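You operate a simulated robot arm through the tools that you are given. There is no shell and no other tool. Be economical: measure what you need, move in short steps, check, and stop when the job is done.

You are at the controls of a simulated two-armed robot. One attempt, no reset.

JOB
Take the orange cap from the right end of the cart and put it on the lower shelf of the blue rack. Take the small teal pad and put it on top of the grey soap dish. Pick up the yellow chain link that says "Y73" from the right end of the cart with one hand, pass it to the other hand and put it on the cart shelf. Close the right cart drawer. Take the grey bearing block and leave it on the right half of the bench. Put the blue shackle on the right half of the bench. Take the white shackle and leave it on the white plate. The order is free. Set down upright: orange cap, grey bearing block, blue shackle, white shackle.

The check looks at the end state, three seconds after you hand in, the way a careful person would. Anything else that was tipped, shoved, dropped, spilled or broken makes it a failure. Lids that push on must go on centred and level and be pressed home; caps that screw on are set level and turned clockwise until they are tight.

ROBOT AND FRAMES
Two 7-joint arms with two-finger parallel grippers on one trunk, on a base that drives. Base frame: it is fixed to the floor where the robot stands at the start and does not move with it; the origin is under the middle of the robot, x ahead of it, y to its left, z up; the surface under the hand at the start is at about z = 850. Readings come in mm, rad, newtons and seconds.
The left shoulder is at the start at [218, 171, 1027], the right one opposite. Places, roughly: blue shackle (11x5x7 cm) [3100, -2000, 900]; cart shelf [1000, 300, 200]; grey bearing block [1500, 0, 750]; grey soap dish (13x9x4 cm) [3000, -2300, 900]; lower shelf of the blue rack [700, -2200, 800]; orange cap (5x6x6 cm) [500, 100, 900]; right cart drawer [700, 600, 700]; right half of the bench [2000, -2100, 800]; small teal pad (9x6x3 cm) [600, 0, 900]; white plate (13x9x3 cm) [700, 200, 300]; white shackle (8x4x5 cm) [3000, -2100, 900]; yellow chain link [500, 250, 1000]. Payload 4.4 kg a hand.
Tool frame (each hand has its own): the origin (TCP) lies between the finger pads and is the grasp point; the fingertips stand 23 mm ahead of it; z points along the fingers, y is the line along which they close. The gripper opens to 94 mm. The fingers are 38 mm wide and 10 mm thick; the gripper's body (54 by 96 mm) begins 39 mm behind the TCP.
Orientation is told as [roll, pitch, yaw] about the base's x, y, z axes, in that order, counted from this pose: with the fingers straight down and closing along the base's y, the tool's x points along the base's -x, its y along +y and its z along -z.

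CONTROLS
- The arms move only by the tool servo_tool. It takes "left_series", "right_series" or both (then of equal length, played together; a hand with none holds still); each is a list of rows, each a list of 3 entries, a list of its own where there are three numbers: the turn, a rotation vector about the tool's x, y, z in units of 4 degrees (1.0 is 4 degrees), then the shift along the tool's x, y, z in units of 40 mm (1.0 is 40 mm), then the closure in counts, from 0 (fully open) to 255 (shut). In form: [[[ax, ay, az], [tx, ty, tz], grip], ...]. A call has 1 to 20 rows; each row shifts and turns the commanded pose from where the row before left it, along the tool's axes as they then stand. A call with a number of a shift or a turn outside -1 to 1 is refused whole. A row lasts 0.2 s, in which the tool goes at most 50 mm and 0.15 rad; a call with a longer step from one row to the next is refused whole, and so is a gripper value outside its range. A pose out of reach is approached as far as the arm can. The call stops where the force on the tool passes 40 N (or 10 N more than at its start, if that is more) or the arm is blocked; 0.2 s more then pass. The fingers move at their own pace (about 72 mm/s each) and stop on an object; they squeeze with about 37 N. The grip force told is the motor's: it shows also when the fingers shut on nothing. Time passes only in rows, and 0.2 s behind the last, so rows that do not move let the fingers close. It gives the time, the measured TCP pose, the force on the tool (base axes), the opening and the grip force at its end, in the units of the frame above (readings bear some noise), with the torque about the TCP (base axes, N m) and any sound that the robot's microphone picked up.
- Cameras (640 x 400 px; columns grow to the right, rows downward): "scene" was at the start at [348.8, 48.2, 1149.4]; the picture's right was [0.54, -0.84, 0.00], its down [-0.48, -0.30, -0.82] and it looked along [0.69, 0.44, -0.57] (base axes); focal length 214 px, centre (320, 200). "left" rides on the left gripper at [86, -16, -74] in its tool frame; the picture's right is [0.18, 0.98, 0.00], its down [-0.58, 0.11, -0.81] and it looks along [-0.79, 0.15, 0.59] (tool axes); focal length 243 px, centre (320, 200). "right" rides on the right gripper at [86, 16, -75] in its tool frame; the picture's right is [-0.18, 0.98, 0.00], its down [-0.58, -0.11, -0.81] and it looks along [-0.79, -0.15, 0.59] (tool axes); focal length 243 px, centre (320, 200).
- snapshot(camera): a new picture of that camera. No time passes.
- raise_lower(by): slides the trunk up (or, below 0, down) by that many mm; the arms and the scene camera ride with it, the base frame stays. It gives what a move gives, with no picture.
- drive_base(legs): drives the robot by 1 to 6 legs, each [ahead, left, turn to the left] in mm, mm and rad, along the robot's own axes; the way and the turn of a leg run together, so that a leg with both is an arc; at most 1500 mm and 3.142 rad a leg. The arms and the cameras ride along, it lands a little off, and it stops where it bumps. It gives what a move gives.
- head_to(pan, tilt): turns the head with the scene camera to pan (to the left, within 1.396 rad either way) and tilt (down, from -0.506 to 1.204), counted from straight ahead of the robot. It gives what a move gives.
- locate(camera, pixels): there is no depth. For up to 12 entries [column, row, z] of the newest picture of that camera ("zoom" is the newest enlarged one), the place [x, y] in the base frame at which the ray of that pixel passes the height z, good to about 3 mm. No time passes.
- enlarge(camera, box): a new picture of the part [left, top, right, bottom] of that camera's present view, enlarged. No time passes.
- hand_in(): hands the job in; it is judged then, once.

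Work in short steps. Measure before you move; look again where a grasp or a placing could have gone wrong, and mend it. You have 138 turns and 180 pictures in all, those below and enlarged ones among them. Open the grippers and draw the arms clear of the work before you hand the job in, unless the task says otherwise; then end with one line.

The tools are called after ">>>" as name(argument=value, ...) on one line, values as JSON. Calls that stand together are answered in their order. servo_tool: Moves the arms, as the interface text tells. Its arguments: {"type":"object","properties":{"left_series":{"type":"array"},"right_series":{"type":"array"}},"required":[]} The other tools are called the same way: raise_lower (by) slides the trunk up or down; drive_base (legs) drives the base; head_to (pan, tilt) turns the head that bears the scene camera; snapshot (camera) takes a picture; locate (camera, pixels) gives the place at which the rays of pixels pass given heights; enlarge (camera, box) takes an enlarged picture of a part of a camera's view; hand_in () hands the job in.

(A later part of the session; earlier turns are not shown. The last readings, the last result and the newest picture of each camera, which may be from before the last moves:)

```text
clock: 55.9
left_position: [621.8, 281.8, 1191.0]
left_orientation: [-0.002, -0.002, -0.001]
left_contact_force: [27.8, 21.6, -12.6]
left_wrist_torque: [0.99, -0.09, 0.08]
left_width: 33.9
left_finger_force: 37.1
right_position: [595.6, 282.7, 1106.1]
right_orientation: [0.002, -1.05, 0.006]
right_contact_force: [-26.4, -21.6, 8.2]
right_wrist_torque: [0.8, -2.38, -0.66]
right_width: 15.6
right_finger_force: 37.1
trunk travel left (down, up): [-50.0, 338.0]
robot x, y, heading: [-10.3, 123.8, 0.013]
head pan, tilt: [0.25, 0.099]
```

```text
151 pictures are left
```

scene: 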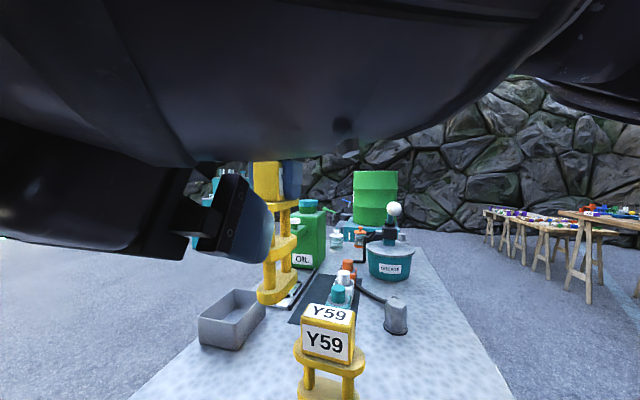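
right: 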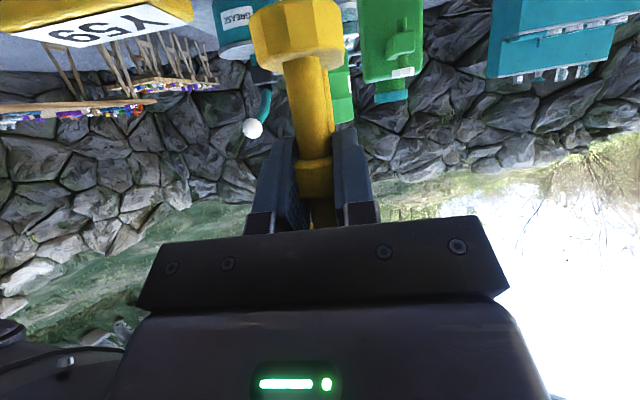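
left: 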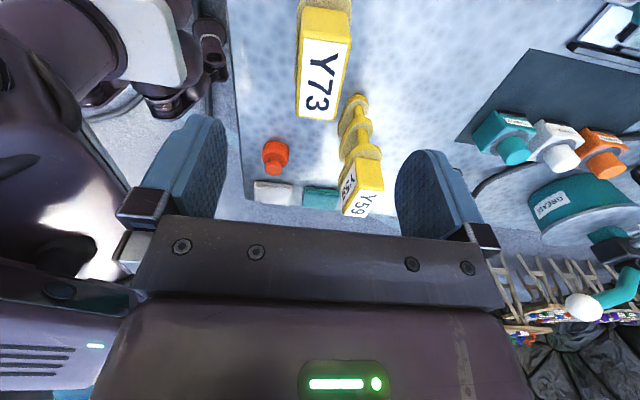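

The right hand holds a post (15.6 mm). I release the left hand and raise it straight up.

>>> servo_tool(left_series=[[[0, 0, 0], [0, 0, 0], 0], [[0, 0, 0], [0, 0, 0], 0], [[0, 0, 0], [0, 0, 0], 0], [[0, 0, 0], [0, 0, -0.5], 0], [[0, 0, 0], [0, 0, -0.5], 0], [[0, 0, 0], [0, 0, -0.5], 0]], right_series=[[[0, 0, 0], [0, 0, 0], 255], [[0, 0, 0], [0, 0, 0], 255], [[0, 0, 0], [0, 0, 0], 255], [[0, 0, 0], [0, 0, 0], 255], [[0, 0, 0], [0, 0, 0], 255], [[0, 0, 0], [0, 0, 0], 255]])

>>> snapshot(camera="right")

>>> snapshot(camera="scene")

```text
clock: 57.3
left_position: [610.2, 291.5, 1247.7]
left_orientation: [-0.003, -0.002, -0.003]
left_contact_force: [-0.2, -0.4, 0.2]
left_wrist_torque: [0.01, 0.0, 0.05]
left_width: 94.1
left_finger_force: 0.0
left hand out of reach, approached as far as the arm can: row 5, 6
right_position: [593.3, 283.4, 1106.0]
right_orientation: [0.002, -1.048, 0.007]
right_contact_force: [0.0, 0.4, 0.3]
right_wrist_torque: [-0.03, 0.11, 0.01]
right_width: 15.7
right_finger_force: 36.9
trunk travel left (down, up): [-50.0, 338.0]
robot x, y, heading: [-12.9, 123.2, 0.009]
head pan, tilt: [0.25, 0.099]
```

```text
150 pictures are left
```

right: 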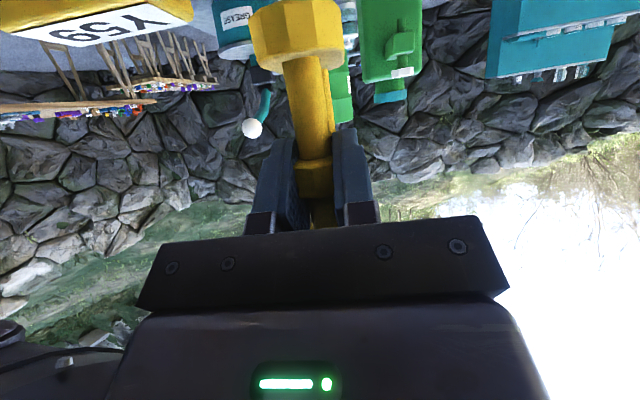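

```text
149 pictures are left
```

scene: 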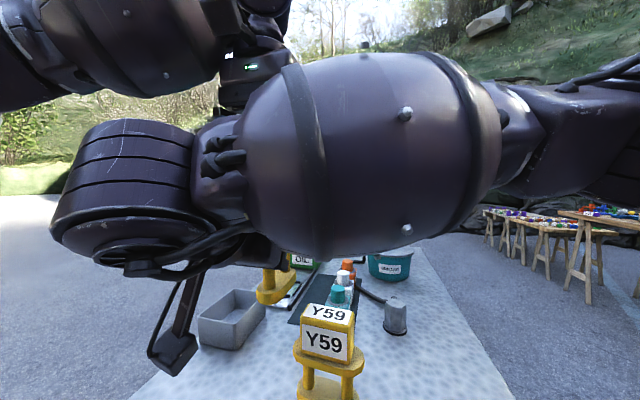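

The right hand alone carries the link now. I move the left hand aside, drop the trunk, then back the robot off so that the link can go down in front of the cart.

>>> servo_tool(left_series=[[[0, 0, 0], [0.2, 0.9, 0], 0], [[0, 0, 0], [0.2, 0.9, 0], 0], [[0, 0, 0], [0.2, 0.9, 0], 0], [[0, 0, 0], [0.2, 0.9, 0], 0], [[0, 0, 0], [0.2, 0.9, 0], 0]], right_series=[[[0, 0, 0], [0, 0, 0], 255], [[0, 0, 0], [0, 0, -0.4], 255], [[0, 0, 0], [0, 0, -0.5], 255], [[0, 0, 0], [0, -0.9, 0], 255], [[0, 0, 0], [0, -0.9, 0], 255]])

>>> drive_base(legs=[[-480, 0, 0]])

>>> raise_lower(by=-49)

>>> snapshot(camera="right")

```text
clock: 58.5
left_position: [570.9, 471.9, 1247.8]
left_orientation: [-0.005, 0.0, -0.003]
left_contact_force: [-0.1, 0.0, 0.4]
left_wrist_torque: [-0.03, -0.01, -0.05]
left_width: 93.9
left_finger_force: 0.1
right_position: [564.6, 209.9, 1122.8]
right_orientation: [-0.001, -1.047, 0.009]
right_contact_force: [-0.4, 0.4, -4.8]
right_wrist_torque: [-0.03, 0.15, 0.05]
right_width: 16.0
right_finger_force: 36.5
trunk travel left (down, up): [-50.0, 338.0]
robot x, y, heading: [-10.7, 122.6, 0.002]
head pan, tilt: [0.25, 0.099]
```

```text
clock: 61.4
left_position: [77.2, 470.1, 1246.0]
left_orientation: [-0.004, -0.003, 0.007]
left_contact_force: [-0.5, 0.0, -0.7]
left_wrist_torque: [-0.01, 0.03, -0.05]
left_width: 93.9
left_finger_force: 0.0
right_position: [71.4, 209.9, 1121.1]
right_orientation: [0.001, -1.047, 0.017]
right_contact_force: [1.4, 0.0, -3.9]
right_wrist_torque: [-0.02, 0.13, -0.03]
right_width: 16.0
right_finger_force: 37.4
trunk travel left (down, up): [-50.0, 338.0]
robot x, y, heading: [-502.6, 114.1, 0.017]
head pan, tilt: [0.25, 0.099]
```

```text
clock: 62.3
left_position: [77.4, 470.8, 1199.5]
left_orientation: [-0.004, -0.003, 0.009]
left_contact_force: [0.0, -0.3, 0.1]
left_wrist_torque: [-0.01, -0.03, 0.01]
left_width: 94.1
left_finger_force: 0.1
right_position: [71.4, 209.9, 1072.9]
right_orientation: [0.0, -1.049, 0.018]
right_contact_force: [0.1, 0.0, -4.4]
right_wrist_torque: [0.02, 0.14, -0.04]
right_width: 15.9
right_finger_force: 36.6
trunk travel left (down, up): [-1.0, 387.0]
robot x, y, heading: [-504.2, 116.0, 0.018]
head pan, tilt: [0.25, 0.099]
```

```text
148 pictures are left
```

right: 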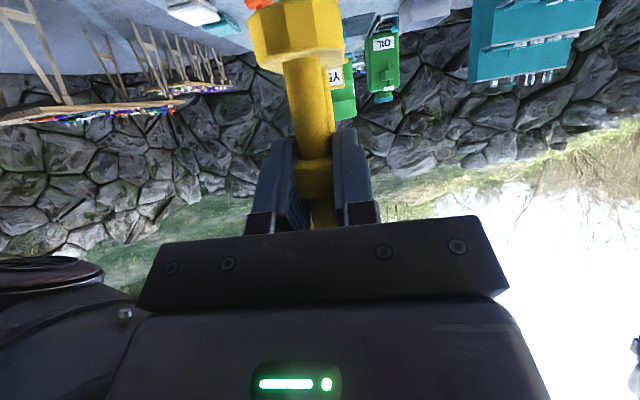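

The link stays firm in the right hand. I lower it straight down in front of the cart to about z 345, drifting slightly right.

>>> servo_tool(right_series=[[[0, 0, 0], [0.83, -0.105, 0.479], 255], [[0, 0, 0], [0.83, -0.105, 0.479], 255], [[0, 0, 0], [0.83, -0.105, 0.479], 255], [[0, 0, 0], [0.83, -0.105, 0.479], 255], [[0, 0, 0], [0.83, -0.105, 0.479], 255], [[0, 0, 0], [0.83, -0.105, 0.479], 255], [[0, 0, 0], [0.83, -0.105, 0.479], 255], [[0, 0, 0], [0.83, -0.105, 0.479], 255], [[0, 0, 0], [0.83, -0.105, 0.479], 255], [[0, 0, 0], [0.83, -0.105, 0.479], 255], [[0, 0, 0], [0.83, -0.105, 0.479], 255], [[0, 0, 0], [0.83, -0.105, 0.479], 255], [[0, 0, 0], [0.83, -0.105, 0.479], 255], [[0, 0, 0], [0.83, -0.105, 0.479], 255], [[0, 0, 0], [0.83, -0.105, 0.479], 255], [[0, 0, 0], [0.83, -0.105, 0.479], 255], [[0, 0, 0], [0.83, -0.105, 0.479], 255], [[0, 0, 0], [0.83, -0.105, 0.479], 255], [[0, 0, 0], [0.83, -0.105, 0.479], 255]])

>>> head_to(pan=0.1, tilt=0.75)

>>> snapshot(camera="scene")

>>> snapshot(camera="right")

```text
clock: 66.3
left_position: [78.0, 470.5, 1198.6]
left_orientation: [-0.003, -0.001, 0.007]
left_contact_force: [-0.3, 0.0, -0.2]
left_wrist_torque: [-0.02, -0.01, -0.04]
left_width: 94.1
left_finger_force: 0.1
right_position: [73.8, 141.4, 352.1]
right_orientation: [-0.014, -1.04, 0.019]
right_contact_force: [0.4, -0.5, -4.6]
right_wrist_torque: [-0.02, 0.14, -0.02]
right_width: 15.6
right_finger_force: 37.2
right hand out of reach, approached as far as the arm can: row 19
trunk travel left (down, up): [-1.0, 387.0]
robot x, y, heading: [-503.9, 118.6, 0.02]
head pan, tilt: [0.25, 0.099]
```

```text
clock: 67.4
left_position: [76.3, 470.3, 1199.1]
left_orientation: [-0.004, -0.002, 0.007]
left_contact_force: [-0.1, 0.0, 0.4]
left_wrist_torque: [-0.01, -0.02, -0.01]
left_width: 94.2
left_finger_force: 0.1
right_position: [73.2, 142.8, 352.7]
right_orientation: [-0.014, -1.04, 0.017]
right_contact_force: [-0.5, 0.4, -4.5]
right_wrist_torque: [0.0, 0.12, -0.02]
right_width: 15.5
right_finger_force: 36.6
trunk travel left (down, up): [-1.0, 387.0]
robot x, y, heading: [-503.1, 114.2, 0.018]
head pan, tilt: [0.099, 0.75]
```

```text
147 pictures are left
```

scene: 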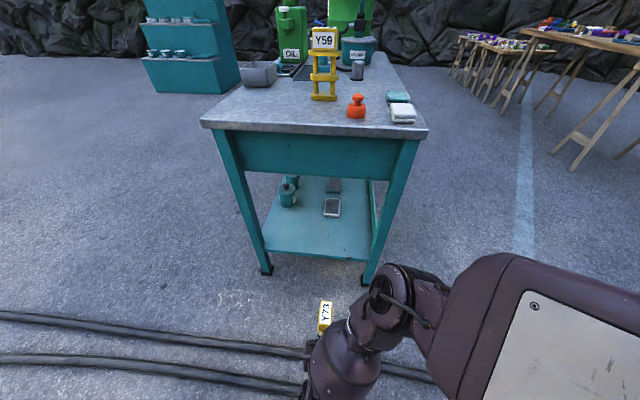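

```text
146 pictures are left
```

right: 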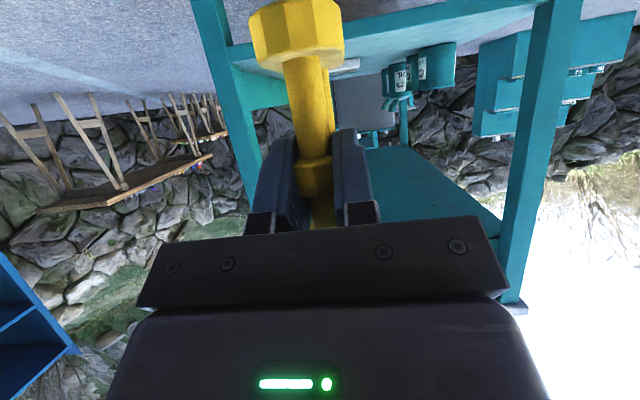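

The link hangs at (73,142,352), the shelf front edge is seen at (265,250)–(368,262). I measure the shelf edge and plate from this pose and zoom.

>>> enlarge(camera="scene", box=[225, 130, 435, 300])

>>> locate(camera="scene", pixels=[[268, 274, 0], [366, 284, 0], [315, 257, 200], [315, 257, 250], [332, 207, 250], [332, 207, 270], [290, 200, 250], [333, 185, 250]])

>>> locate(camera="right", pixels=[[238, 50, 200], [238, 50, 220], [238, 50, 240], [238, 50, 260], [480, 15, 220], [480, 15, 240]])

```text
2.35 times, centred on (330, 215) of scene
```

zoom: 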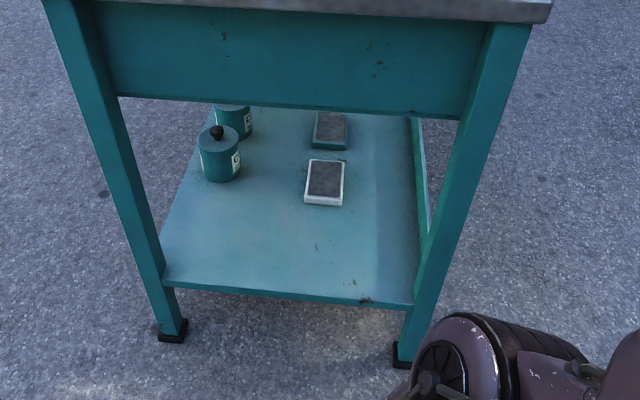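

```text
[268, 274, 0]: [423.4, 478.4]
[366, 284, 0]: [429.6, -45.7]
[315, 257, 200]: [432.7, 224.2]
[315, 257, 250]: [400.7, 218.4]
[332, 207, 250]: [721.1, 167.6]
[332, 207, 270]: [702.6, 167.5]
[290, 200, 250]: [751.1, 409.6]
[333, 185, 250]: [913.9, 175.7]
```

```text
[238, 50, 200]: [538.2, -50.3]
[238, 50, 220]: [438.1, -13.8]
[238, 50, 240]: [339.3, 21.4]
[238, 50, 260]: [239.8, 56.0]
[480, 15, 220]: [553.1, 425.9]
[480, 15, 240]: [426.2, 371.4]
```

Shelf top is about z 225–230; the arm is near its reach limit, so I pull the hand nearer to the robot and to the right, tilt 8° more, then drive in.

>>> servo_tool(right_series=[[[0, 0, 0], [0.32, -0.73, -0.556], 255], [[0, 0, 0], [0.32, -0.73, -0.556], 255], [[0, 0, 0], [0.32, -0.73, -0.556], 255], [[0, 1, 0], [0, 0, 0], 255], [[0, 1, 0], [0, 0, 0], 255]])

>>> drive_base(legs=[[380, 0, -0.018]])

>>> snapshot(camera="scene")

>>> snapshot(camera="right")

```text
clock: 68.6
left_position: [77.7, 470.4, 1199.1]
left_orientation: [-0.003, -0.001, 0.007]
left_contact_force: [-0.4, 0.3, 0.4]
left_wrist_torque: [0.01, 0.01, 0.02]
left_width: 93.9
left_finger_force: 0.0
right_position: [0.1, 115.5, 391.6]
right_orientation: [0.0, -0.906, 0.021]
right_contact_force: [-0.2, -0.4, -4.1]
right_wrist_torque: [0.0, 0.13, 0.01]
right_width: 15.9
right_finger_force: 36.8
right hand out of reach, approached as far as the arm can: row 1, 2, 3
trunk travel left (down, up): [-1.0, 387.0]
robot x, y, heading: [-501.4, 114.7, 0.017]
head pan, tilt: [0.099, 0.75]
```

```text
clock: 70.7
left_position: [397.7, 464.4, 1204.1]
left_orientation: [-0.005, -0.008, -0.013]
left_contact_force: [0.3, 0.7, 0.0]
left_wrist_torque: [-0.04, -0.02, 0.01]
left_width: 94.0
left_finger_force: 0.0
right_position: [300.1, 113.5, 390.6]
right_orientation: [0.007, -0.885, 0.001]
right_contact_force: [0.0, 0.3, -4.2]
right_wrist_torque: [0.03, 0.14, -0.02]
right_width: 15.8
right_finger_force: 37.4
trunk travel left (down, up): [-1.0, 387.0]
robot x, y, heading: [-183.4, 118.7, 0.0]
head pan, tilt: [0.099, 0.75]
stopped in leg 1: the robot was blocked; the commanded pose is now the measured one
```

```text
144 pictures are left
```

scene: 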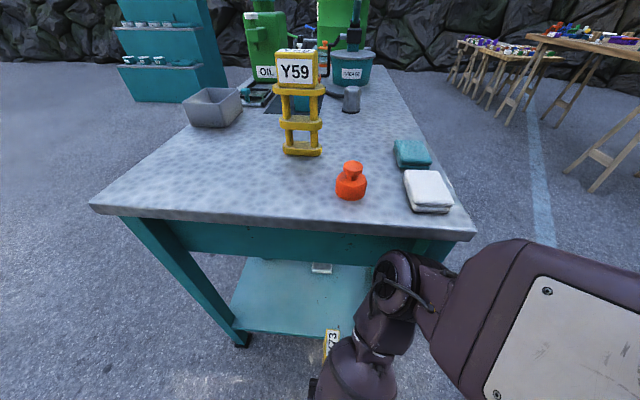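

```text
143 pictures are left
```

right: 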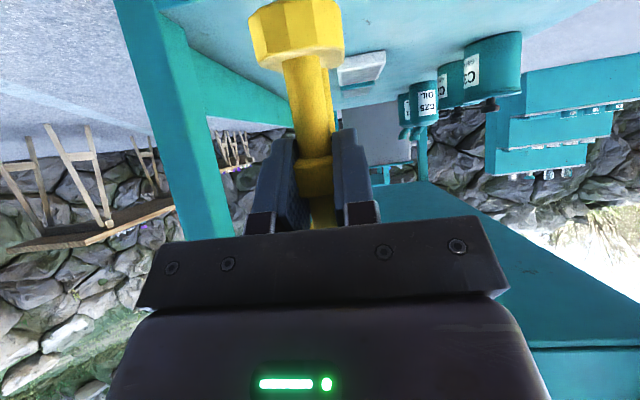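

The drive was blocked at robot x −183: the right elbow (390,270), bulging forward, met the cart's edge. I back off, then reach with a longer arm so the elbow stays well behind the edge.

>>> drive_base(legs=[[-160, 0, 0]])

>>> servo_tool(right_series=[[[0, 0, 0], [-0.633, -0.1, 0.774], 255], [[0, 0, 0], [-0.633, -0.1, 0.774], 255], [[0, 0, 0], [-0.633, -0.1, 0.774], 255], [[0, 0, 0], [-0.633, -0.1, 0.774], 255], [[0, -0.8, 0], [0, 0, 0], 255], [[0, -0.8, 0], [0, 0, 0], 255], [[0, -0.7, 0], [0, 0, 0], 255]])

>>> snapshot(camera="scene")

>>> snapshot(camera="right")

```text
clock: 72.1
left_position: [242.5, 462.7, 1199.1]
left_orientation: [-0.005, -0.001, -0.014]
left_contact_force: [-0.4, 0.6, 0.4]
left_wrist_torque: [0.0, -0.01, 0.0]
left_width: 94.1
left_finger_force: 0.0
right_position: [139.4, 112.3, 387.4]
right_orientation: [0.006, -0.881, -0.001]
right_contact_force: [0.4, 0.3, -3.6]
right_wrist_torque: [0.01, 0.13, 0.0]
right_width: 15.9
right_finger_force: 37.1
trunk travel left (down, up): [-1.0, 387.0]
robot x, y, heading: [-346.7, 123.2, -0.005]
head pan, tilt: [0.099, 0.75]
```

```text
clock: 73.7
left_position: [242.6, 462.3, 1198.2]
left_orientation: [-0.006, -0.002, -0.015]
left_contact_force: [0.3, 0.3, -0.3]
left_wrist_torque: [0.01, 0.01, 0.03]
left_width: 93.8
left_finger_force: 0.1
right_position: [301.5, 116.8, 394.5]
right_orientation: [0.0, -1.034, -0.005]
right_contact_force: [0.4, -0.4, -3.5]
right_wrist_torque: [0.03, 0.12, -0.01]
right_width: 16.0
right_finger_force: 37.1
right hand out of reach, approached as far as the arm can: row 6, 7
trunk travel left (down, up): [-1.0, 387.0]
robot x, y, heading: [-346.3, 121.5, -0.002]
head pan, tilt: [0.099, 0.75]
```

```text
142 pictures are left
```

scene: 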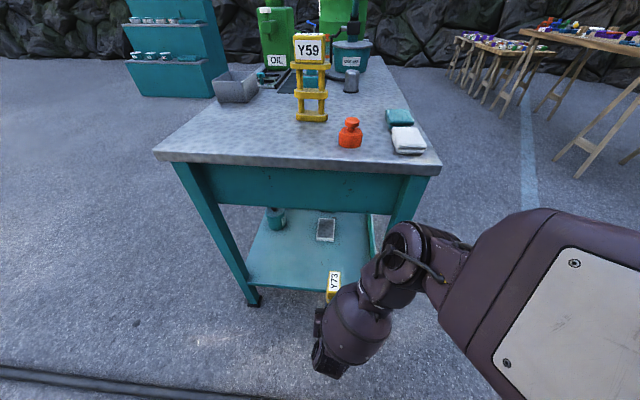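

```text
141 pictures are left
```

right: 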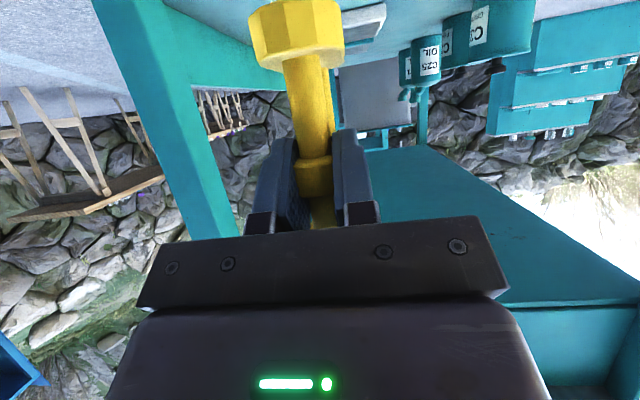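

Better: the arm is stretching out under the elbow. I continue forward 160 mm with a gentle drop.

>>> servo_tool(right_series=[[[0, 0, 0], [-0.43, 0, 0.9], 255], [[0, 0, 0], [-0.43, 0, 0.9], 255], [[0, 0, 0], [-0.43, 0, 0.9], 255], [[0, 0, 0], [-0.43, 0, 0.9], 255]])

>>> snapshot(camera="scene")

>>> snapshot(camera="right")

```text
clock: 74.7
left_position: [243.3, 461.3, 1198.8]
left_orientation: [-0.006, -0.001, -0.014]
left_contact_force: [-0.1, -0.3, 0.3]
left_wrist_torque: [0.02, -0.04, 0.02]
left_width: 93.7
left_finger_force: 0.0
right_position: [463.8, 115.3, 379.7]
right_orientation: [0.005, -1.039, -0.004]
right_contact_force: [-0.1, 0.0, -5.1]
right_wrist_torque: [-0.02, 0.14, 0.01]
right_width: 15.9
right_finger_force: 37.0
trunk travel left (down, up): [-1.0, 387.0]
robot x, y, heading: [-345.3, 118.2, -0.003]
head pan, tilt: [0.099, 0.75]
```

```text
140 pictures are left
```

scene: 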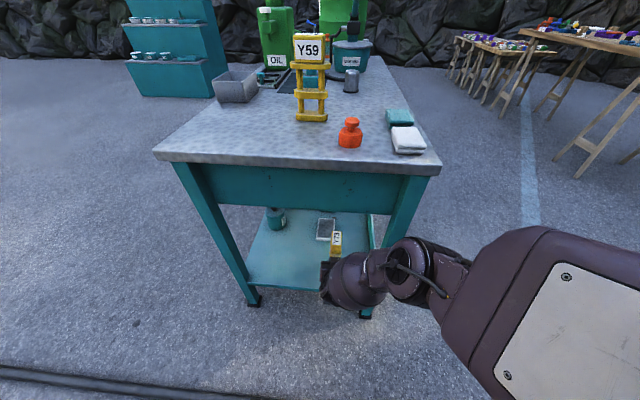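

```text
139 pictures are left
```

right: 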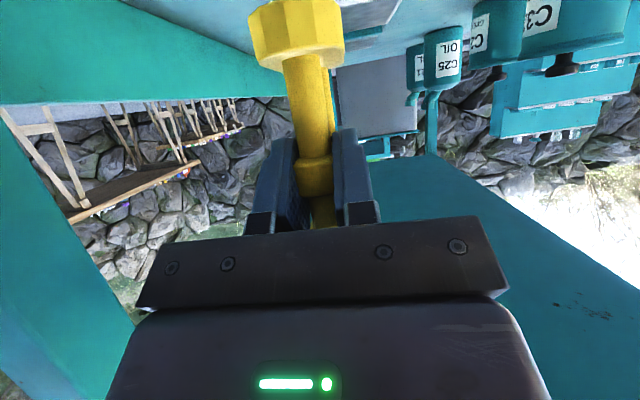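

The link is inside the shelf space, short of the plate. I go 25 mm further and lower until it touches.

>>> servo_tool(right_series=[[[0, 0, 0], [-0.32, 0, 0.54], 255], [[0, 0, 0], [0.6, 0, 0.35], 255], [[0, 0, 0], [0.6, 0, 0.35], 255], [[0, 0, 0], [0.13, 0, 0.076], 255], [[0, 0, 0], [0.13, 0, 0.076], 255], [[0, 0, 0], [0.13, 0, 0.076], 255], [[0, 0, 0], [0.13, 0, 0.076], 255], [[0, 0, 0], [0.13, 0, 0.076], 255], [[0, 0, 0], [0.13, 0, 0.076], 255], [[0, 0, 0], [0, 0, 0], 255]])

>>> enlarge(camera="scene", box=[225, 180, 405, 330])

>>> snapshot(camera="right")

```text
clock: 76.9
left_position: [243.0, 462.9, 1199.4]
left_orientation: [-0.005, 0.0, -0.014]
left_contact_force: [0.0, -0.6, -0.1]
left_wrist_torque: [0.0, -0.01, 0.02]
left_width: 94.0
left_finger_force: 0.1
right_position: [467.3, 101.6, 333.4]
right_orientation: [0.008, -1.041, -0.005]
right_contact_force: [-0.1, 0.6, -5.0]
right_wrist_torque: [0.0, 0.09, 0.03]
right_width: 15.8
right_finger_force: 37.0
right hand out of reach, approached as far as the arm can: row 3, 4, 5, 6, 7, 8, 9
trunk travel left (down, up): [-1.0, 387.0]
robot x, y, heading: [-348.1, 123.6, -0.002]
head pan, tilt: [0.099, 0.75]
```

```text
2.67 times, centred on (315, 255) of scene
```

zoom: 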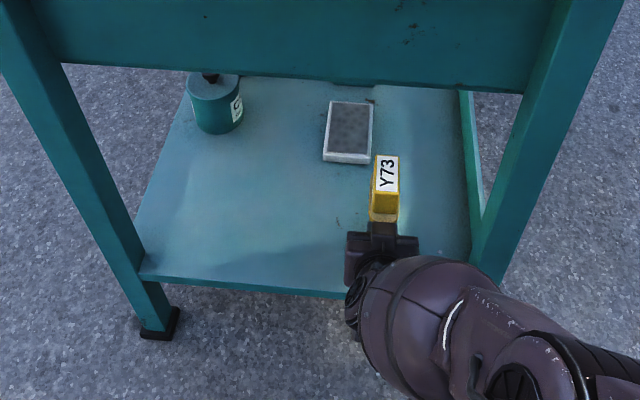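

```text
137 pictures are left
```

right: 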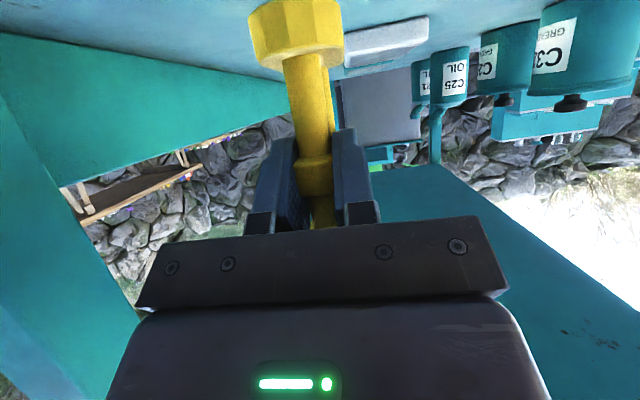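

At full stretch the hand stops at z 333, about 40 mm too high. I drive a bit ahead and left so that the hand can come nearer to its shoulder and go lower.

>>> drive_base(legs=[[60, 70, 0]])

>>> servo_tool(right_series=[[[0, 0, 0], [0.25, -0.6, -0.43], 255], [[0, 0, 0], [0.25, -0.6, -0.43], 255], [[0, 0, 0], [0.13, -0.3, -0.22], 255], [[0, 0, 0], [0.215, 0, 0.127], 255], [[0, 0, 0], [0.215, 0, 0.127], 255], [[0, 0, 0], [0.13, 0, 0.076], 255], [[0, 0, 0], [0.13, 0, 0.076], 255], [[0, 0, 0], [0.13, 0, 0.076], 255], [[0, 0, 0], [0.13, 0, 0.076], 255], [[0, 0, 0], [0.13, 0, 0.076], 255], [[0, 0, 0], [0.13, 0, 0.076], 255], [[0, 0, 0], [0, 0, 0], 255]])

>>> enlarge(camera="scene", box=[225, 180, 405, 330])

```text
clock: 78.2
left_position: [303.8, 531.5, 1197.9]
left_orientation: [-0.004, -0.004, -0.016]
left_contact_force: [-0.8, 0.3, 0.0]
left_wrist_torque: [-0.03, 0.0, 0.01]
left_width: 94.1
left_finger_force: 0.1
right_position: [528.1, 169.9, 334.0]
right_orientation: [0.008, -1.038, -0.004]
right_contact_force: [-0.3, -0.6, -4.4]
right_wrist_torque: [0.0, 0.09, -0.01]
right_width: 15.9
right_finger_force: 36.9
trunk travel left (down, up): [-1.0, 387.0]
robot x, y, heading: [-285.0, 188.7, -0.004]
head pan, tilt: [0.099, 0.75]
```

```text
clock: 80.8
left_position: [302.1, 531.5, 1199.4]
left_orientation: [-0.004, -0.003, -0.017]
left_contact_force: [-0.4, 0.3, 0.4]
left_wrist_torque: [0.02, -0.02, 0.0]
left_width: 93.9
left_finger_force: 0.1
right_position: [516.2, 144.6, 318.8]
right_orientation: [-0.007, -1.028, -0.004]
right_contact_force: [0.1, -0.2, -4.9]
right_wrist_torque: [0.05, 0.11, 0.02]
right_width: 16.0
right_finger_force: 36.4
right hand out of reach, approached as far as the arm can: row 1, 2, 3, 4, 5, 6, 7, 8, 9, 10, 11
trunk travel left (down, up): [-1.0, 387.0]
robot x, y, heading: [-286.3, 192.5, -0.004]
head pan, tilt: [0.099, 0.75]
```

```text
2.67 times, centred on (315, 255) of scene
```

zoom: 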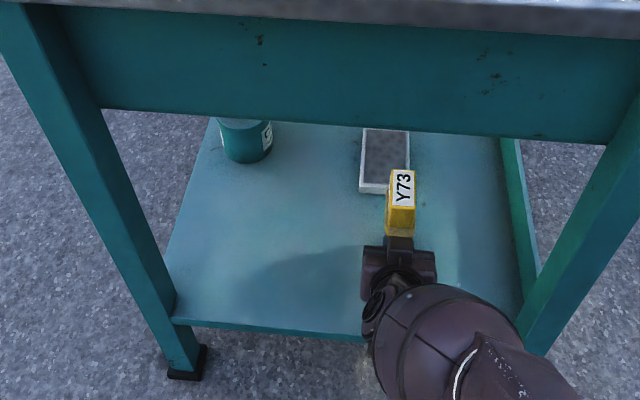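

Now z 319, still ~20 short. I raise slightly, shift toward the shoulder side, tilt 8° steeper and lower again.

>>> servo_tool(right_series=[[[0, 0, 0], [-0.43, 0, -0.25], 255], [[0, 0, 0], [0, -0.75, -0.2], 255], [[0, 0, 0], [0, -0.75, -0.2], 255], [[0, 1, 0], [0, 0, 0], 255], [[0, 1, 0], [0, 0, 0], 255], [[0, 0, 0], [0.38, 0, 0.3], 255], [[0, 0, 0], [0.19, 0, 0.15], 255], [[0, 0, 0], [0.117, 0, 0.092], 255], [[0, 0, 0], [0.117, 0, 0.092], 255], [[0, 0, 0], [0.117, 0, 0.092], 255], [[0, 0, 0], [0.117, 0, 0.092], 255], [[0, 0, 0], [0.117, 0, 0.092], 255], [[0, 0, 0], [0.117, 0, 0.092], 255], [[0, 0, 0], [0.117, 0, 0.092], 255], [[0, 0, 0], [0, 0, 0], 255]])

>>> enlarge(camera="scene", box=[225, 180, 405, 330])

>>> snapshot(camera="right")

```text
clock: 82.8
left_position: [301.3, 531.6, 1198.8]
left_orientation: [-0.005, -0.001, -0.014]
left_contact_force: [-0.2, -0.6, -0.1]
left_wrist_torque: [-0.01, 0.0, -0.01]
left_width: 94.2
left_finger_force: 0.0
right_position: [531.9, 109.6, 311.2]
right_orientation: [0.004, -0.919, 0.003]
right_contact_force: [1.9, 1.9, 17.5]
right_wrist_torque: [-0.02, -1.28, 0.09]
right_width: 15.9
right_finger_force: 37.1
right hand out of reach, approached as far as the arm can: row 1, 2, 3, 4, 6, 7, 8, 9, 10
trunk travel left (down, up): [-1.0, 387.0]
robot x, y, heading: [-286.4, 192.6, -0.001]
head pan, tilt: [0.099, 0.75]
stopped in row 10 (right hand): the force on the tool passed its limit at 43 N (the readings are from after the stop); the commanded pose is now the measured one
```

```text
2.67 times, centred on (315, 255) of scene
```

zoom: 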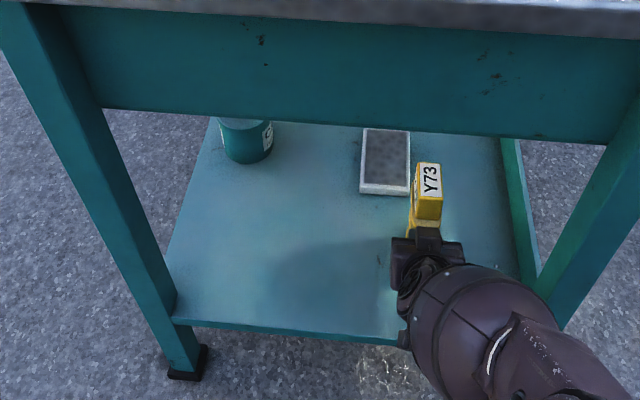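

```text
134 pictures are left
```

right: 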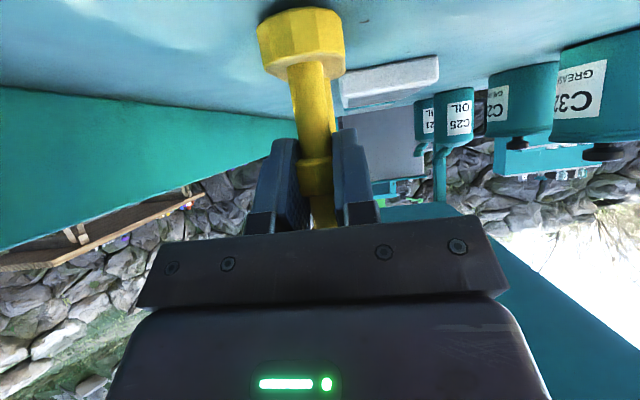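

Contact: the link's front foot touches the shelf, leaning ~7°. I open the fingers just a little so it rocks back onto its base.

>>> servo_tool(right_series=[[[0, 0, 0], [0, 0, 0], 205], [[0, 0, 0], [0, 0, 0], 195], [[0, 0, 0], [0, 0, 0], 180], [[0, 0, 0], [0, 0, 0], 160], [[0, 0, 0], [0, 0, 0], 120], [[0, 0, 0], [0, 0, 0], 60], [[0, 0, 0], [0, 0, 0], 0], [[0, 0, 0], [0, 0, 0], 0]])

>>> snapshot(camera="right")

>>> enlarge(camera="scene", box=[225, 180, 405, 330])

```text
clock: 84.7
left_position: [302.0, 531.7, 1198.1]
left_orientation: [-0.005, -0.002, -0.015]
left_contact_force: [0.4, -0.5, -0.6]
left_wrist_torque: [-0.02, 0.0, 0.01]
left_width: 94.0
left_finger_force: 0.0
right_position: [527.0, 109.3, 305.5]
right_orientation: [0.007, -0.908, -0.003]
right_contact_force: [0.6, 0.6, -0.5]
right_wrist_torque: [-0.04, 0.0, -0.03]
right_width: 94.0
right_finger_force: 0.0
trunk travel left (down, up): [-1.0, 387.0]
robot x, y, heading: [-280.8, 193.6, -0.009]
head pan, tilt: [0.099, 0.75]
```

```text
133 pictures are left
```

right: 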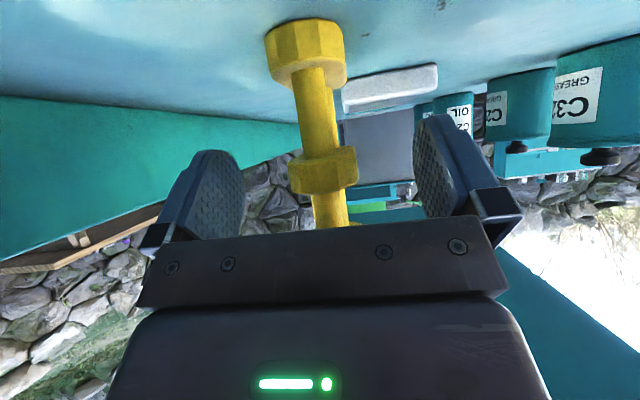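

```text
2.67 times, centred on (315, 255) of scene
```

zoom: 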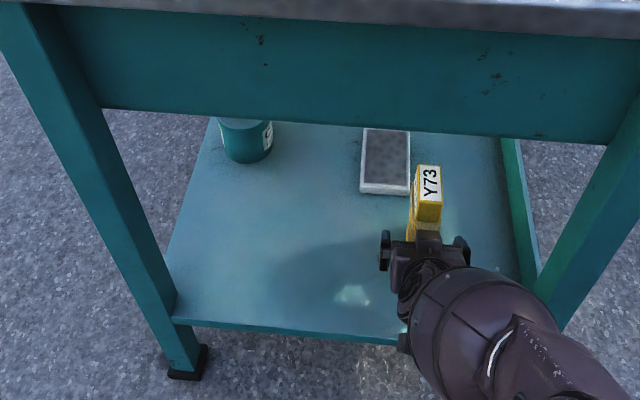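

The link stands on its own. I draw the open hand straight back, drive off and look.

>>> servo_tool(right_series=[[[0, 0, 0], [0.5, 0, -0.64], 0], [[0, 0, 0], [0.5, 0, -0.64], 0], [[0, 0, 0], [0.5, 0, -0.66], 0]])

>>> drive_base(legs=[[-250, 0, 0]])

>>> enlarge(camera="scene", box=[200, 80, 420, 300])

```text
clock: 85.5
left_position: [302.9, 531.6, 1199.1]
left_orientation: [-0.006, -0.002, -0.014]
left_contact_force: [-0.8, -0.9, 0.1]
left_wrist_torque: [0.03, -0.02, 0.01]
left_width: 93.8
left_finger_force: 0.1
right_position: [466.2, 122.7, 268.9]
right_orientation: [-0.006, -0.899, -0.001]
right_contact_force: [0.3, 0.2, 0.9]
right_wrist_torque: [-0.02, 0.0, -0.02]
right_width: 94.0
right_finger_force: 0.1
right hand out of reach, approached as far as the arm can: row 1, 2, 3
trunk travel left (down, up): [-1.0, 387.0]
robot x, y, heading: [-286.4, 188.3, -0.007]
head pan, tilt: [0.099, 0.75]
```

```text
clock: 87.2
left_position: [56.3, 532.9, 1199.6]
left_orientation: [-0.006, 0.0, -0.013]
left_contact_force: [-0.2, -0.2, 0.5]
left_wrist_torque: [0.02, -0.01, 0.05]
left_width: 93.9
left_finger_force: 0.0
right_position: [221.6, 124.4, 271.0]
right_orientation: [-0.006, -0.899, -0.002]
right_contact_force: [-0.3, -0.3, -0.7]
right_wrist_torque: [0.01, 0.03, -0.01]
right_width: 94.3
right_finger_force: 0.0
trunk travel left (down, up): [-1.0, 387.0]
robot x, y, heading: [-536.5, 193.7, -0.004]
head pan, tilt: [0.099, 0.75]
```

```text
1.82 times, centred on (310, 190) of scene
```

zoom: 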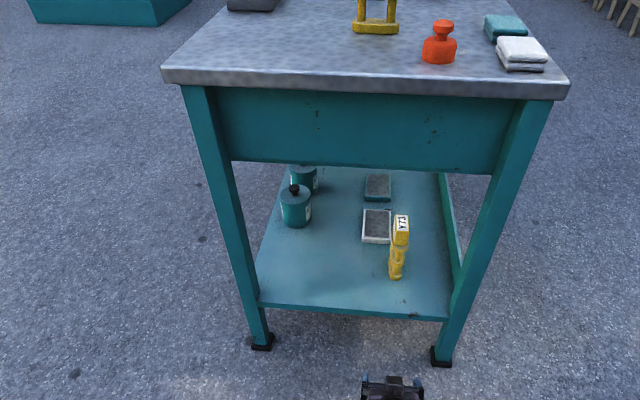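

The link stands upright on the shelf, clear of the plates. Now I raise the right arm back to travel height and restore the trunk.

>>> servo_tool(right_series=[[[0, 0, 0], [-0.76, 0, -0.6], 0], [[0, 0, 0], [-0.76, 0, -0.6], 0], [[0, 0, 0], [-0.76, 0, -0.6], 0], [[0, 0, 0], [-0.76, 0, -0.6], 0], [[0, 0, 0], [-0.76, 0, -0.6], 0], [[0, 0, 0], [-0.76, 0, -0.6], 0], [[0, 0, 0], [-0.76, 0, -0.6], 0], [[0, 0, 0], [-0.76, 0, -0.6], 0], [[0, 0, 0], [-0.76, 0, -0.6], 0], [[0, 0, 0], [-0.76, 0, -0.6], 0], [[0, 0, 0], [-0.76, 0, -0.6], 0], [[0, 0, 0], [-0.76, 0, -0.6], 0], [[0, 0, 0], [-0.76, 0, -0.6], 0], [[0, 0, 0], [-0.76, 0, -0.6], 0], [[0, 0, 0], [-0.76, 0, -0.6], 0], [[0, 0, 0], [-0.76, 0, -0.6], 0], [[0, 0, 0], [-0.76, 0, -0.6], 0], [[0, 0, 0], [-0.76, 0, -0.6], 0], [[0, 0, 0], [-0.76, 0, -0.6], 0]])

>>> servo_tool(right_series=[[[0, 1, 0], [0, -0.6, 0], 0], [[0, 1, 0], [0, -0.6, 0], 0], [[0, 1, 0], [0, -0.6, 0], 0], [[0, 1, 0], [0, -0.6, 0], 0], [[0, 1, 0], [0, -0.6, 0], 0], [[0, 1, 0], [0, -0.6, 0], 0], [[0, 1, 0], [0, -0.6, 0], 0], [[0, 1, 0], [0, 0, 0], 0], [[0, 1, 0], [0, 0, 0], 0], [[0, 1, 0], [0, 0, 0], 0], [[0, 1, 0], [0, 0, 0], 0], [[0, 1, 0], [0, 0, 0], 0], [[0, 0.9, 0], [0, 0, 0], 0]], left_series=[[[0, -1, 0], [0, 0, 0], 0], [[0, -1, 0], [0, 0, 0], 0], [[0, -1, 0], [0, 0, 0], 0], [[0, -1, 0], [0, 0, 0], 0], [[0, -1, 0], [0, 0, 0], 0], [[0, -1, 0], [0, 0, 0], 0], [[0, -1, 0], [0, 0, 0], 0], [[0, -1, 0], [0, 0, 0], 0], [[0, -1, 0], [0, 0, 0], 0], [[0, -1, 0], [0, 0, 0], 0], [[0, -1, 0], [0, 0, 0], 0], [[0, 0, 0], [0, 0, 0], 0], [[0, 0, 0], [0, 0, 0], 0]])

>>> raise_lower(by=49)

```text
clock: 91.0
left_position: [57.1, 532.4, 1199.2]
left_orientation: [-0.004, -0.003, -0.014]
left_contact_force: [-1.1, 0.0, 0.0]
left_wrist_torque: [-0.01, 0.0, 0.01]
left_width: 94.1
left_finger_force: 0.1
right_position: [452.1, 216.5, 559.7]
right_orientation: [-0.088, -0.748, 0.03]
right_contact_force: [0.2, 0.4, 0.3]
right_wrist_torque: [0.0, 0.03, -0.03]
right_width: 94.3
right_finger_force: 0.0
right hand out of reach, approached as far as the arm can: row 1, 2, 3, 4, 5, 6, 7, 8, 9, 10, 11, 12, 13, 14, 15, 16, 17, 18
trunk travel left (down, up): [-1.0, 387.0]
robot x, y, heading: [-531.0, 190.6, -0.004]
head pan, tilt: [0.099, 0.75]
stopped in row 18 (right hand): the arm was blocked; the commanded pose is now the measured one
```

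```text
clock: 91.8
left_position: [55.8, 533.5, 1200.0]
left_orientation: [-0.001, -0.211, -0.012]
left_contact_force: [0.1, 0.3, 0.8]
left_wrist_torque: [0.0, 0.01, 0.02]
left_width: 93.9
left_finger_force: 0.1
right_position: [455.0, 164.9, 559.6]
right_orientation: [-0.06, -0.53, 0.018]
right_contact_force: [-5.3, 1.6, -1.7]
right_wrist_torque: [-0.09, -0.34, -0.01]
right_width: 94.2
right_finger_force: 0.1
right hand out of reach, approached as far as the arm can: row 1, 2, 3
trunk travel left (down, up): [-1.0, 387.0]
robot x, y, heading: [-531.8, 194.1, 0.001]
head pan, tilt: [0.099, 0.75]
stopped in row 4 (right hand): the force on the tool passed its limit at 58 N (the readings are from after the stop); the commanded pose is now the measured one
```

```text
clock: 92.3
left_position: [49.6, 532.7, 1217.9]
left_orientation: [-0.003, -0.223, -0.013]
left_contact_force: [-1.4, -0.2, 0.0]
left_wrist_torque: [-0.04, 0.01, 0.0]
left_width: 93.8
left_finger_force: 0.0
right_position: [446.7, 166.2, 574.7]
right_orientation: [-0.064, -0.523, 0.017]
right_contact_force: [-27.0, -6.3, 0.4]
right_wrist_torque: [0.42, -1.98, -0.39]
right_width: 93.8
right_finger_force: 0.0
trunk travel left (down, up): [-14.0, 374.0]
robot x, y, heading: [-527.2, 193.4, -0.006]
head pan, tilt: [0.099, 0.75]
stopped: the force on the tool passed its limit at 106 N (the readings are from after the stop); the commanded pose is now the measured one
```

The right hand drifted forward while rising and met the cart's apron. I stop and look before freeing it.

>>> snapshot(camera="scene")

>>> snapshot(camera="right")

```text
130 pictures are left
```

scene: 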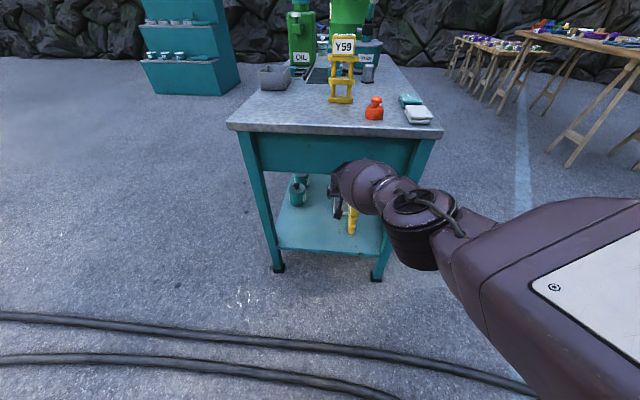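

```text
129 pictures are left
```

right: 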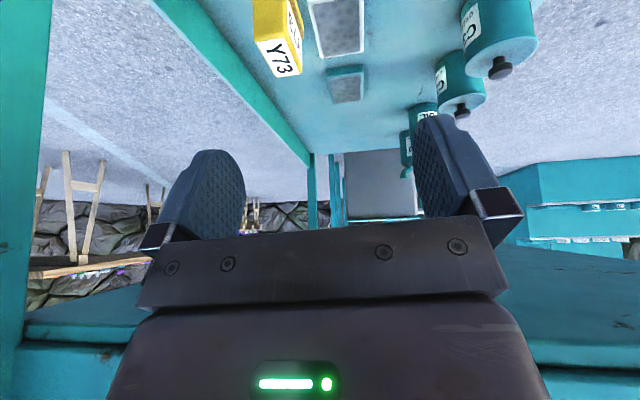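

The gripper's back touches the apron from below/front; the link and everything else still stand. I lower the trunk to release the pressure, and drive back.

>>> raise_lower(by=-12)

>>> drive_base(legs=[[-250, 0, 0]])

>>> snapshot(camera="scene")

```text
clock: 92.9
left_position: [51.6, 533.1, 1203.6]
left_orientation: [-0.003, -0.219, -0.011]
left_contact_force: [-0.6, -0.7, 0.8]
left_wrist_torque: [-0.02, 0.0, 0.02]
left_width: 94.2
left_finger_force: 0.1
right_position: [449.6, 166.8, 560.6]
right_orientation: [-0.062, -0.525, 0.02]
right_contact_force: [0.1, -1.3, 0.9]
right_wrist_torque: [0.0, 0.0, 0.0]
right_width: 94.0
right_finger_force: 0.1
trunk travel left (down, up): [-2.0, 386.0]
robot x, y, heading: [-530.6, 190.8, 0.0]
head pan, tilt: [0.099, 0.75]
```

```text
clock: 94.8
left_position: [-199.3, 536.3, 1201.7]
left_orientation: [-0.004, -0.219, -0.009]
left_contact_force: [0.1, -0.2, 0.5]
left_wrist_torque: [-0.01, -0.02, 0.03]
left_width: 94.3
left_finger_force: 0.1
right_position: [197.4, 171.5, 561.2]
right_orientation: [-0.062, -0.52, 0.025]
right_contact_force: [0.0, -0.8, -0.3]
right_wrist_torque: [0.0, -0.01, -0.02]
right_width: 93.8
right_finger_force: 0.1
trunk travel left (down, up): [-2.0, 386.0]
robot x, y, heading: [-782.8, 194.6, 0.001]
head pan, tilt: [0.099, 0.75]
```

```text
128 pictures are left
```

scene: 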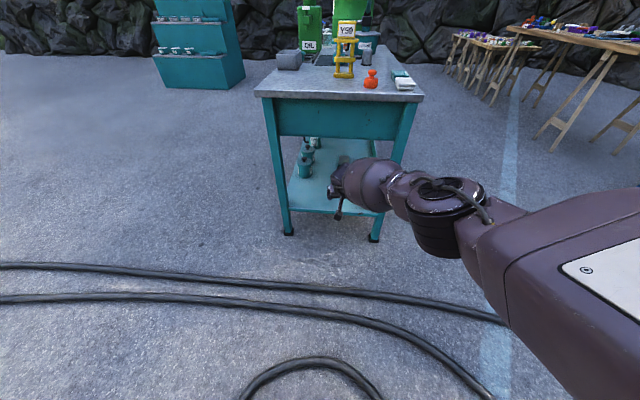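

Free, and nothing disturbed. I retract the right hand up and back along its axis, then level it.

>>> servo_tool(right_series=[[[0, 0, 0], [0.08, 0, -0.93], 0], [[0, 0, 0], [0.08, 0, -0.93], 0], [[0, 0, 0], [0.08, 0, -0.93], 0], [[0, 0, 0], [0.08, 0, -0.93], 0], [[0, 0, 0], [0.08, 0, -0.93], 0], [[0, 0, 0], [0.08, 0, -0.93], 0], [[0, 0, 0], [0.08, 0, -0.93], 0], [[0, 0, 0], [0.08, 0, -0.93], 0], [[0, 0, 0], [0.08, 0, -0.93], 0], [[0, 0, 0], [0.08, 0, -0.93], 0], [[0, 0, 0], [0.08, 0, -0.93], 0], [[0, 0, 0], [0.08, 0, -0.93], 0], [[0, 0, 0], [0.08, 0, -0.93], 0]])

>>> raise_lower(by=48)

```text
clock: 97.5
left_position: [-198.4, 535.6, 1202.6]
left_orientation: [-0.004, -0.218, -0.009]
left_contact_force: [0.4, 0.1, 0.0]
left_wrist_torque: [-0.01, 0.0, 0.01]
left_width: 94.0
left_finger_force: 0.1
right_position: [-77.4, 191.6, 961.7]
right_orientation: [-0.063, -0.522, 0.025]
right_contact_force: [0.1, -0.3, 0.7]
right_wrist_torque: [0.01, -0.04, 0.01]
right_width: 94.0
right_finger_force: 0.1
trunk travel left (down, up): [-2.0, 386.0]
robot x, y, heading: [-779.7, 191.8, -0.001]
head pan, tilt: [0.099, 0.75]
```

```text
clock: 98.5
left_position: [-195.3, 536.7, 1247.6]
left_orientation: [-0.003, -0.213, -0.009]
left_contact_force: [0.5, 0.2, -1.9]
left_wrist_torque: [0.0, 0.01, 0.02]
left_width: 94.0
left_finger_force: 0.1
right_position: [-76.1, 194.1, 1002.1]
right_orientation: [-0.064, -0.515, 0.025]
right_contact_force: [0.5, -0.5, -0.3]
right_wrist_torque: [0.0, 0.03, 0.02]
right_width: 93.9
right_finger_force: 0.1
trunk travel left (down, up): [-50.0, 338.0]
robot x, y, heading: [-779.1, 190.5, -0.001]
head pan, tilt: [0.099, 0.75]
```

Now I level the right hand and pitch the left hand to −45° (for the cap), both at safe height.

>>> servo_tool(right_series=[[[-0.9, 0, 0], [0, 0, 0], 0], [[0, 1, 0], [0, -0.25, 0], 0], [[0, 1, 0], [0, -0.25, 0], 0], [[0, 1, 0], [0, -0.25, 0], 0], [[0, 1, 0], [0, -0.25, 0], 0], [[0, 1, 0], [0, -0.25, 0], 0], [[0, 1, 0], [0, -0.25, 0], 0], [[0, 1, 0], [0, -0.25, 0], 0], [[0, 0.4, 0], [0, 0, -0.5], 0], [[0, 0, 0], [0, 0, -0.9], 0], [[0, 0, 0], [0, 0, -0.9], 0]], left_series=[[[0, -1, 0], [0, -0.7, 0], 0], [[0, -1, 0], [0, -0.7, 0], 0], [[0, -1, 0], [0, -0.7, 0], 0], [[0, -1, 0], [0, -0.7, 0], 0], [[0, -1, 0], [0, -0.7, 0], 0], [[0, -1, 0], [0, -0.7, 0], 0], [[0, -1, 0], [0, -0.7, 0], 0], [[0, -1, 0], [0, -0.5, 0], 0], [[0, -0.2, 0], [0, 0, 0], 0], [[0, 0, 0], [0, 0, 0], 0], [[0, 0, 0], [0, 0, 0], 0]])

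>>> drive_base(legs=[[500, -150, 0]])

>>> snapshot(camera="left")

>>> snapshot(camera="right")

```text
clock: 100.8
left_position: [-201.9, 320.2, 1251.9]
left_orientation: [-0.006, -0.791, -0.006]
left_contact_force: [-0.1, -0.6, 0.0]
left_wrist_torque: [-0.02, -0.01, 0.01]
left_width: 94.2
left_finger_force: 0.2
right_position: [-76.2, 123.6, 1101.5]
right_orientation: [-0.002, -0.006, 0.026]
right_contact_force: [0.2, 0.3, 0.4]
right_wrist_torque: [-0.01, -0.02, -0.02]
right_width: 94.3
right_finger_force: 0.1
trunk travel left (down, up): [-50.0, 338.0]
robot x, y, heading: [-782.4, 191.6, 0.001]
head pan, tilt: [0.099, 0.75]
```

```text
clock: 103.9
left_position: [294.8, 161.4, 1250.3]
left_orientation: [-0.006, -0.791, -0.015]
left_contact_force: [0.2, -0.3, -0.3]
left_wrist_torque: [0.0, 0.01, 0.01]
left_width: 93.8
left_finger_force: 0.1
right_position: [416.7, -36.2, 1097.6]
right_orientation: [-0.001, -0.004, 0.017]
right_contact_force: [-0.1, 0.0, -0.3]
right_wrist_torque: [0.01, -0.02, 0.01]
right_width: 93.9
right_finger_force: 0.0
trunk travel left (down, up): [-50.0, 338.0]
robot x, y, heading: [-290.2, 44.2, -0.012]
head pan, tilt: [0.099, 0.75]
```

```text
127 pictures are left
```

left: 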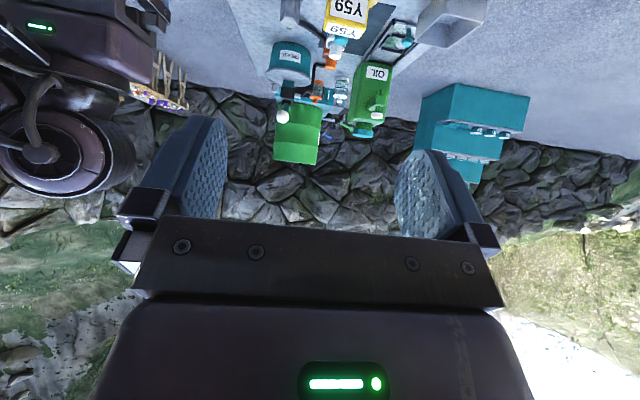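

```text
126 pictures are left
```

right: 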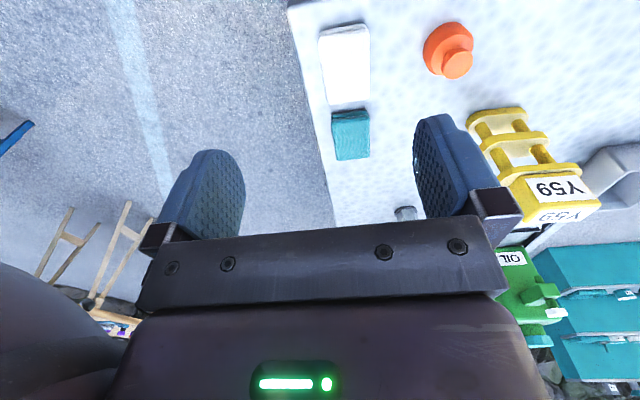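

The right camera sees cap (450,60), white pad (345,65) and teal pad (351,135). I measure them anew.

>>> locate(camera="right", pixels=[[331, 113, 865], [370, 109, 865], [371, 157, 865], [336, 161, 865], [457, 66, 905], [425, 50, 850], [447, 23, 850], [289, 3, 850], [473, 40, 870], [320, 36, 870], [368, 100, 870]])

>>> enlarge(camera="right", box=[300, 0, 500, 170])

```text
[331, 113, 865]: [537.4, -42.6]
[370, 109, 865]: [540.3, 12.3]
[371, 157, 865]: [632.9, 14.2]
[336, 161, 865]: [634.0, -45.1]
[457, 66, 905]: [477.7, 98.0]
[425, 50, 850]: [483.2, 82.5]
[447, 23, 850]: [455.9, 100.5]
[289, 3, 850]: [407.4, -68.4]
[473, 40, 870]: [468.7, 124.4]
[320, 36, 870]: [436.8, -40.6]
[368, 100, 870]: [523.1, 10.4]
```

```text
2.35 times, centred on (400, 85) of right
```

zoom: 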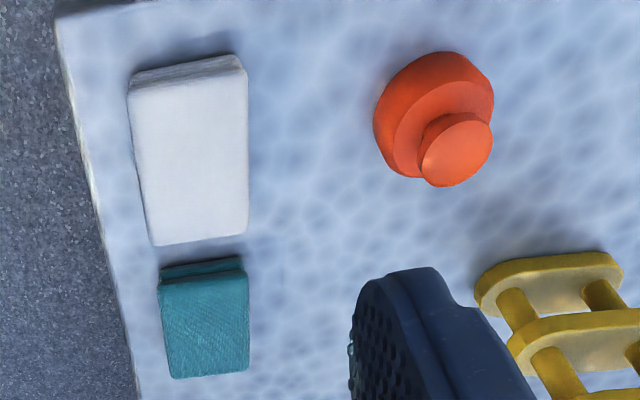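

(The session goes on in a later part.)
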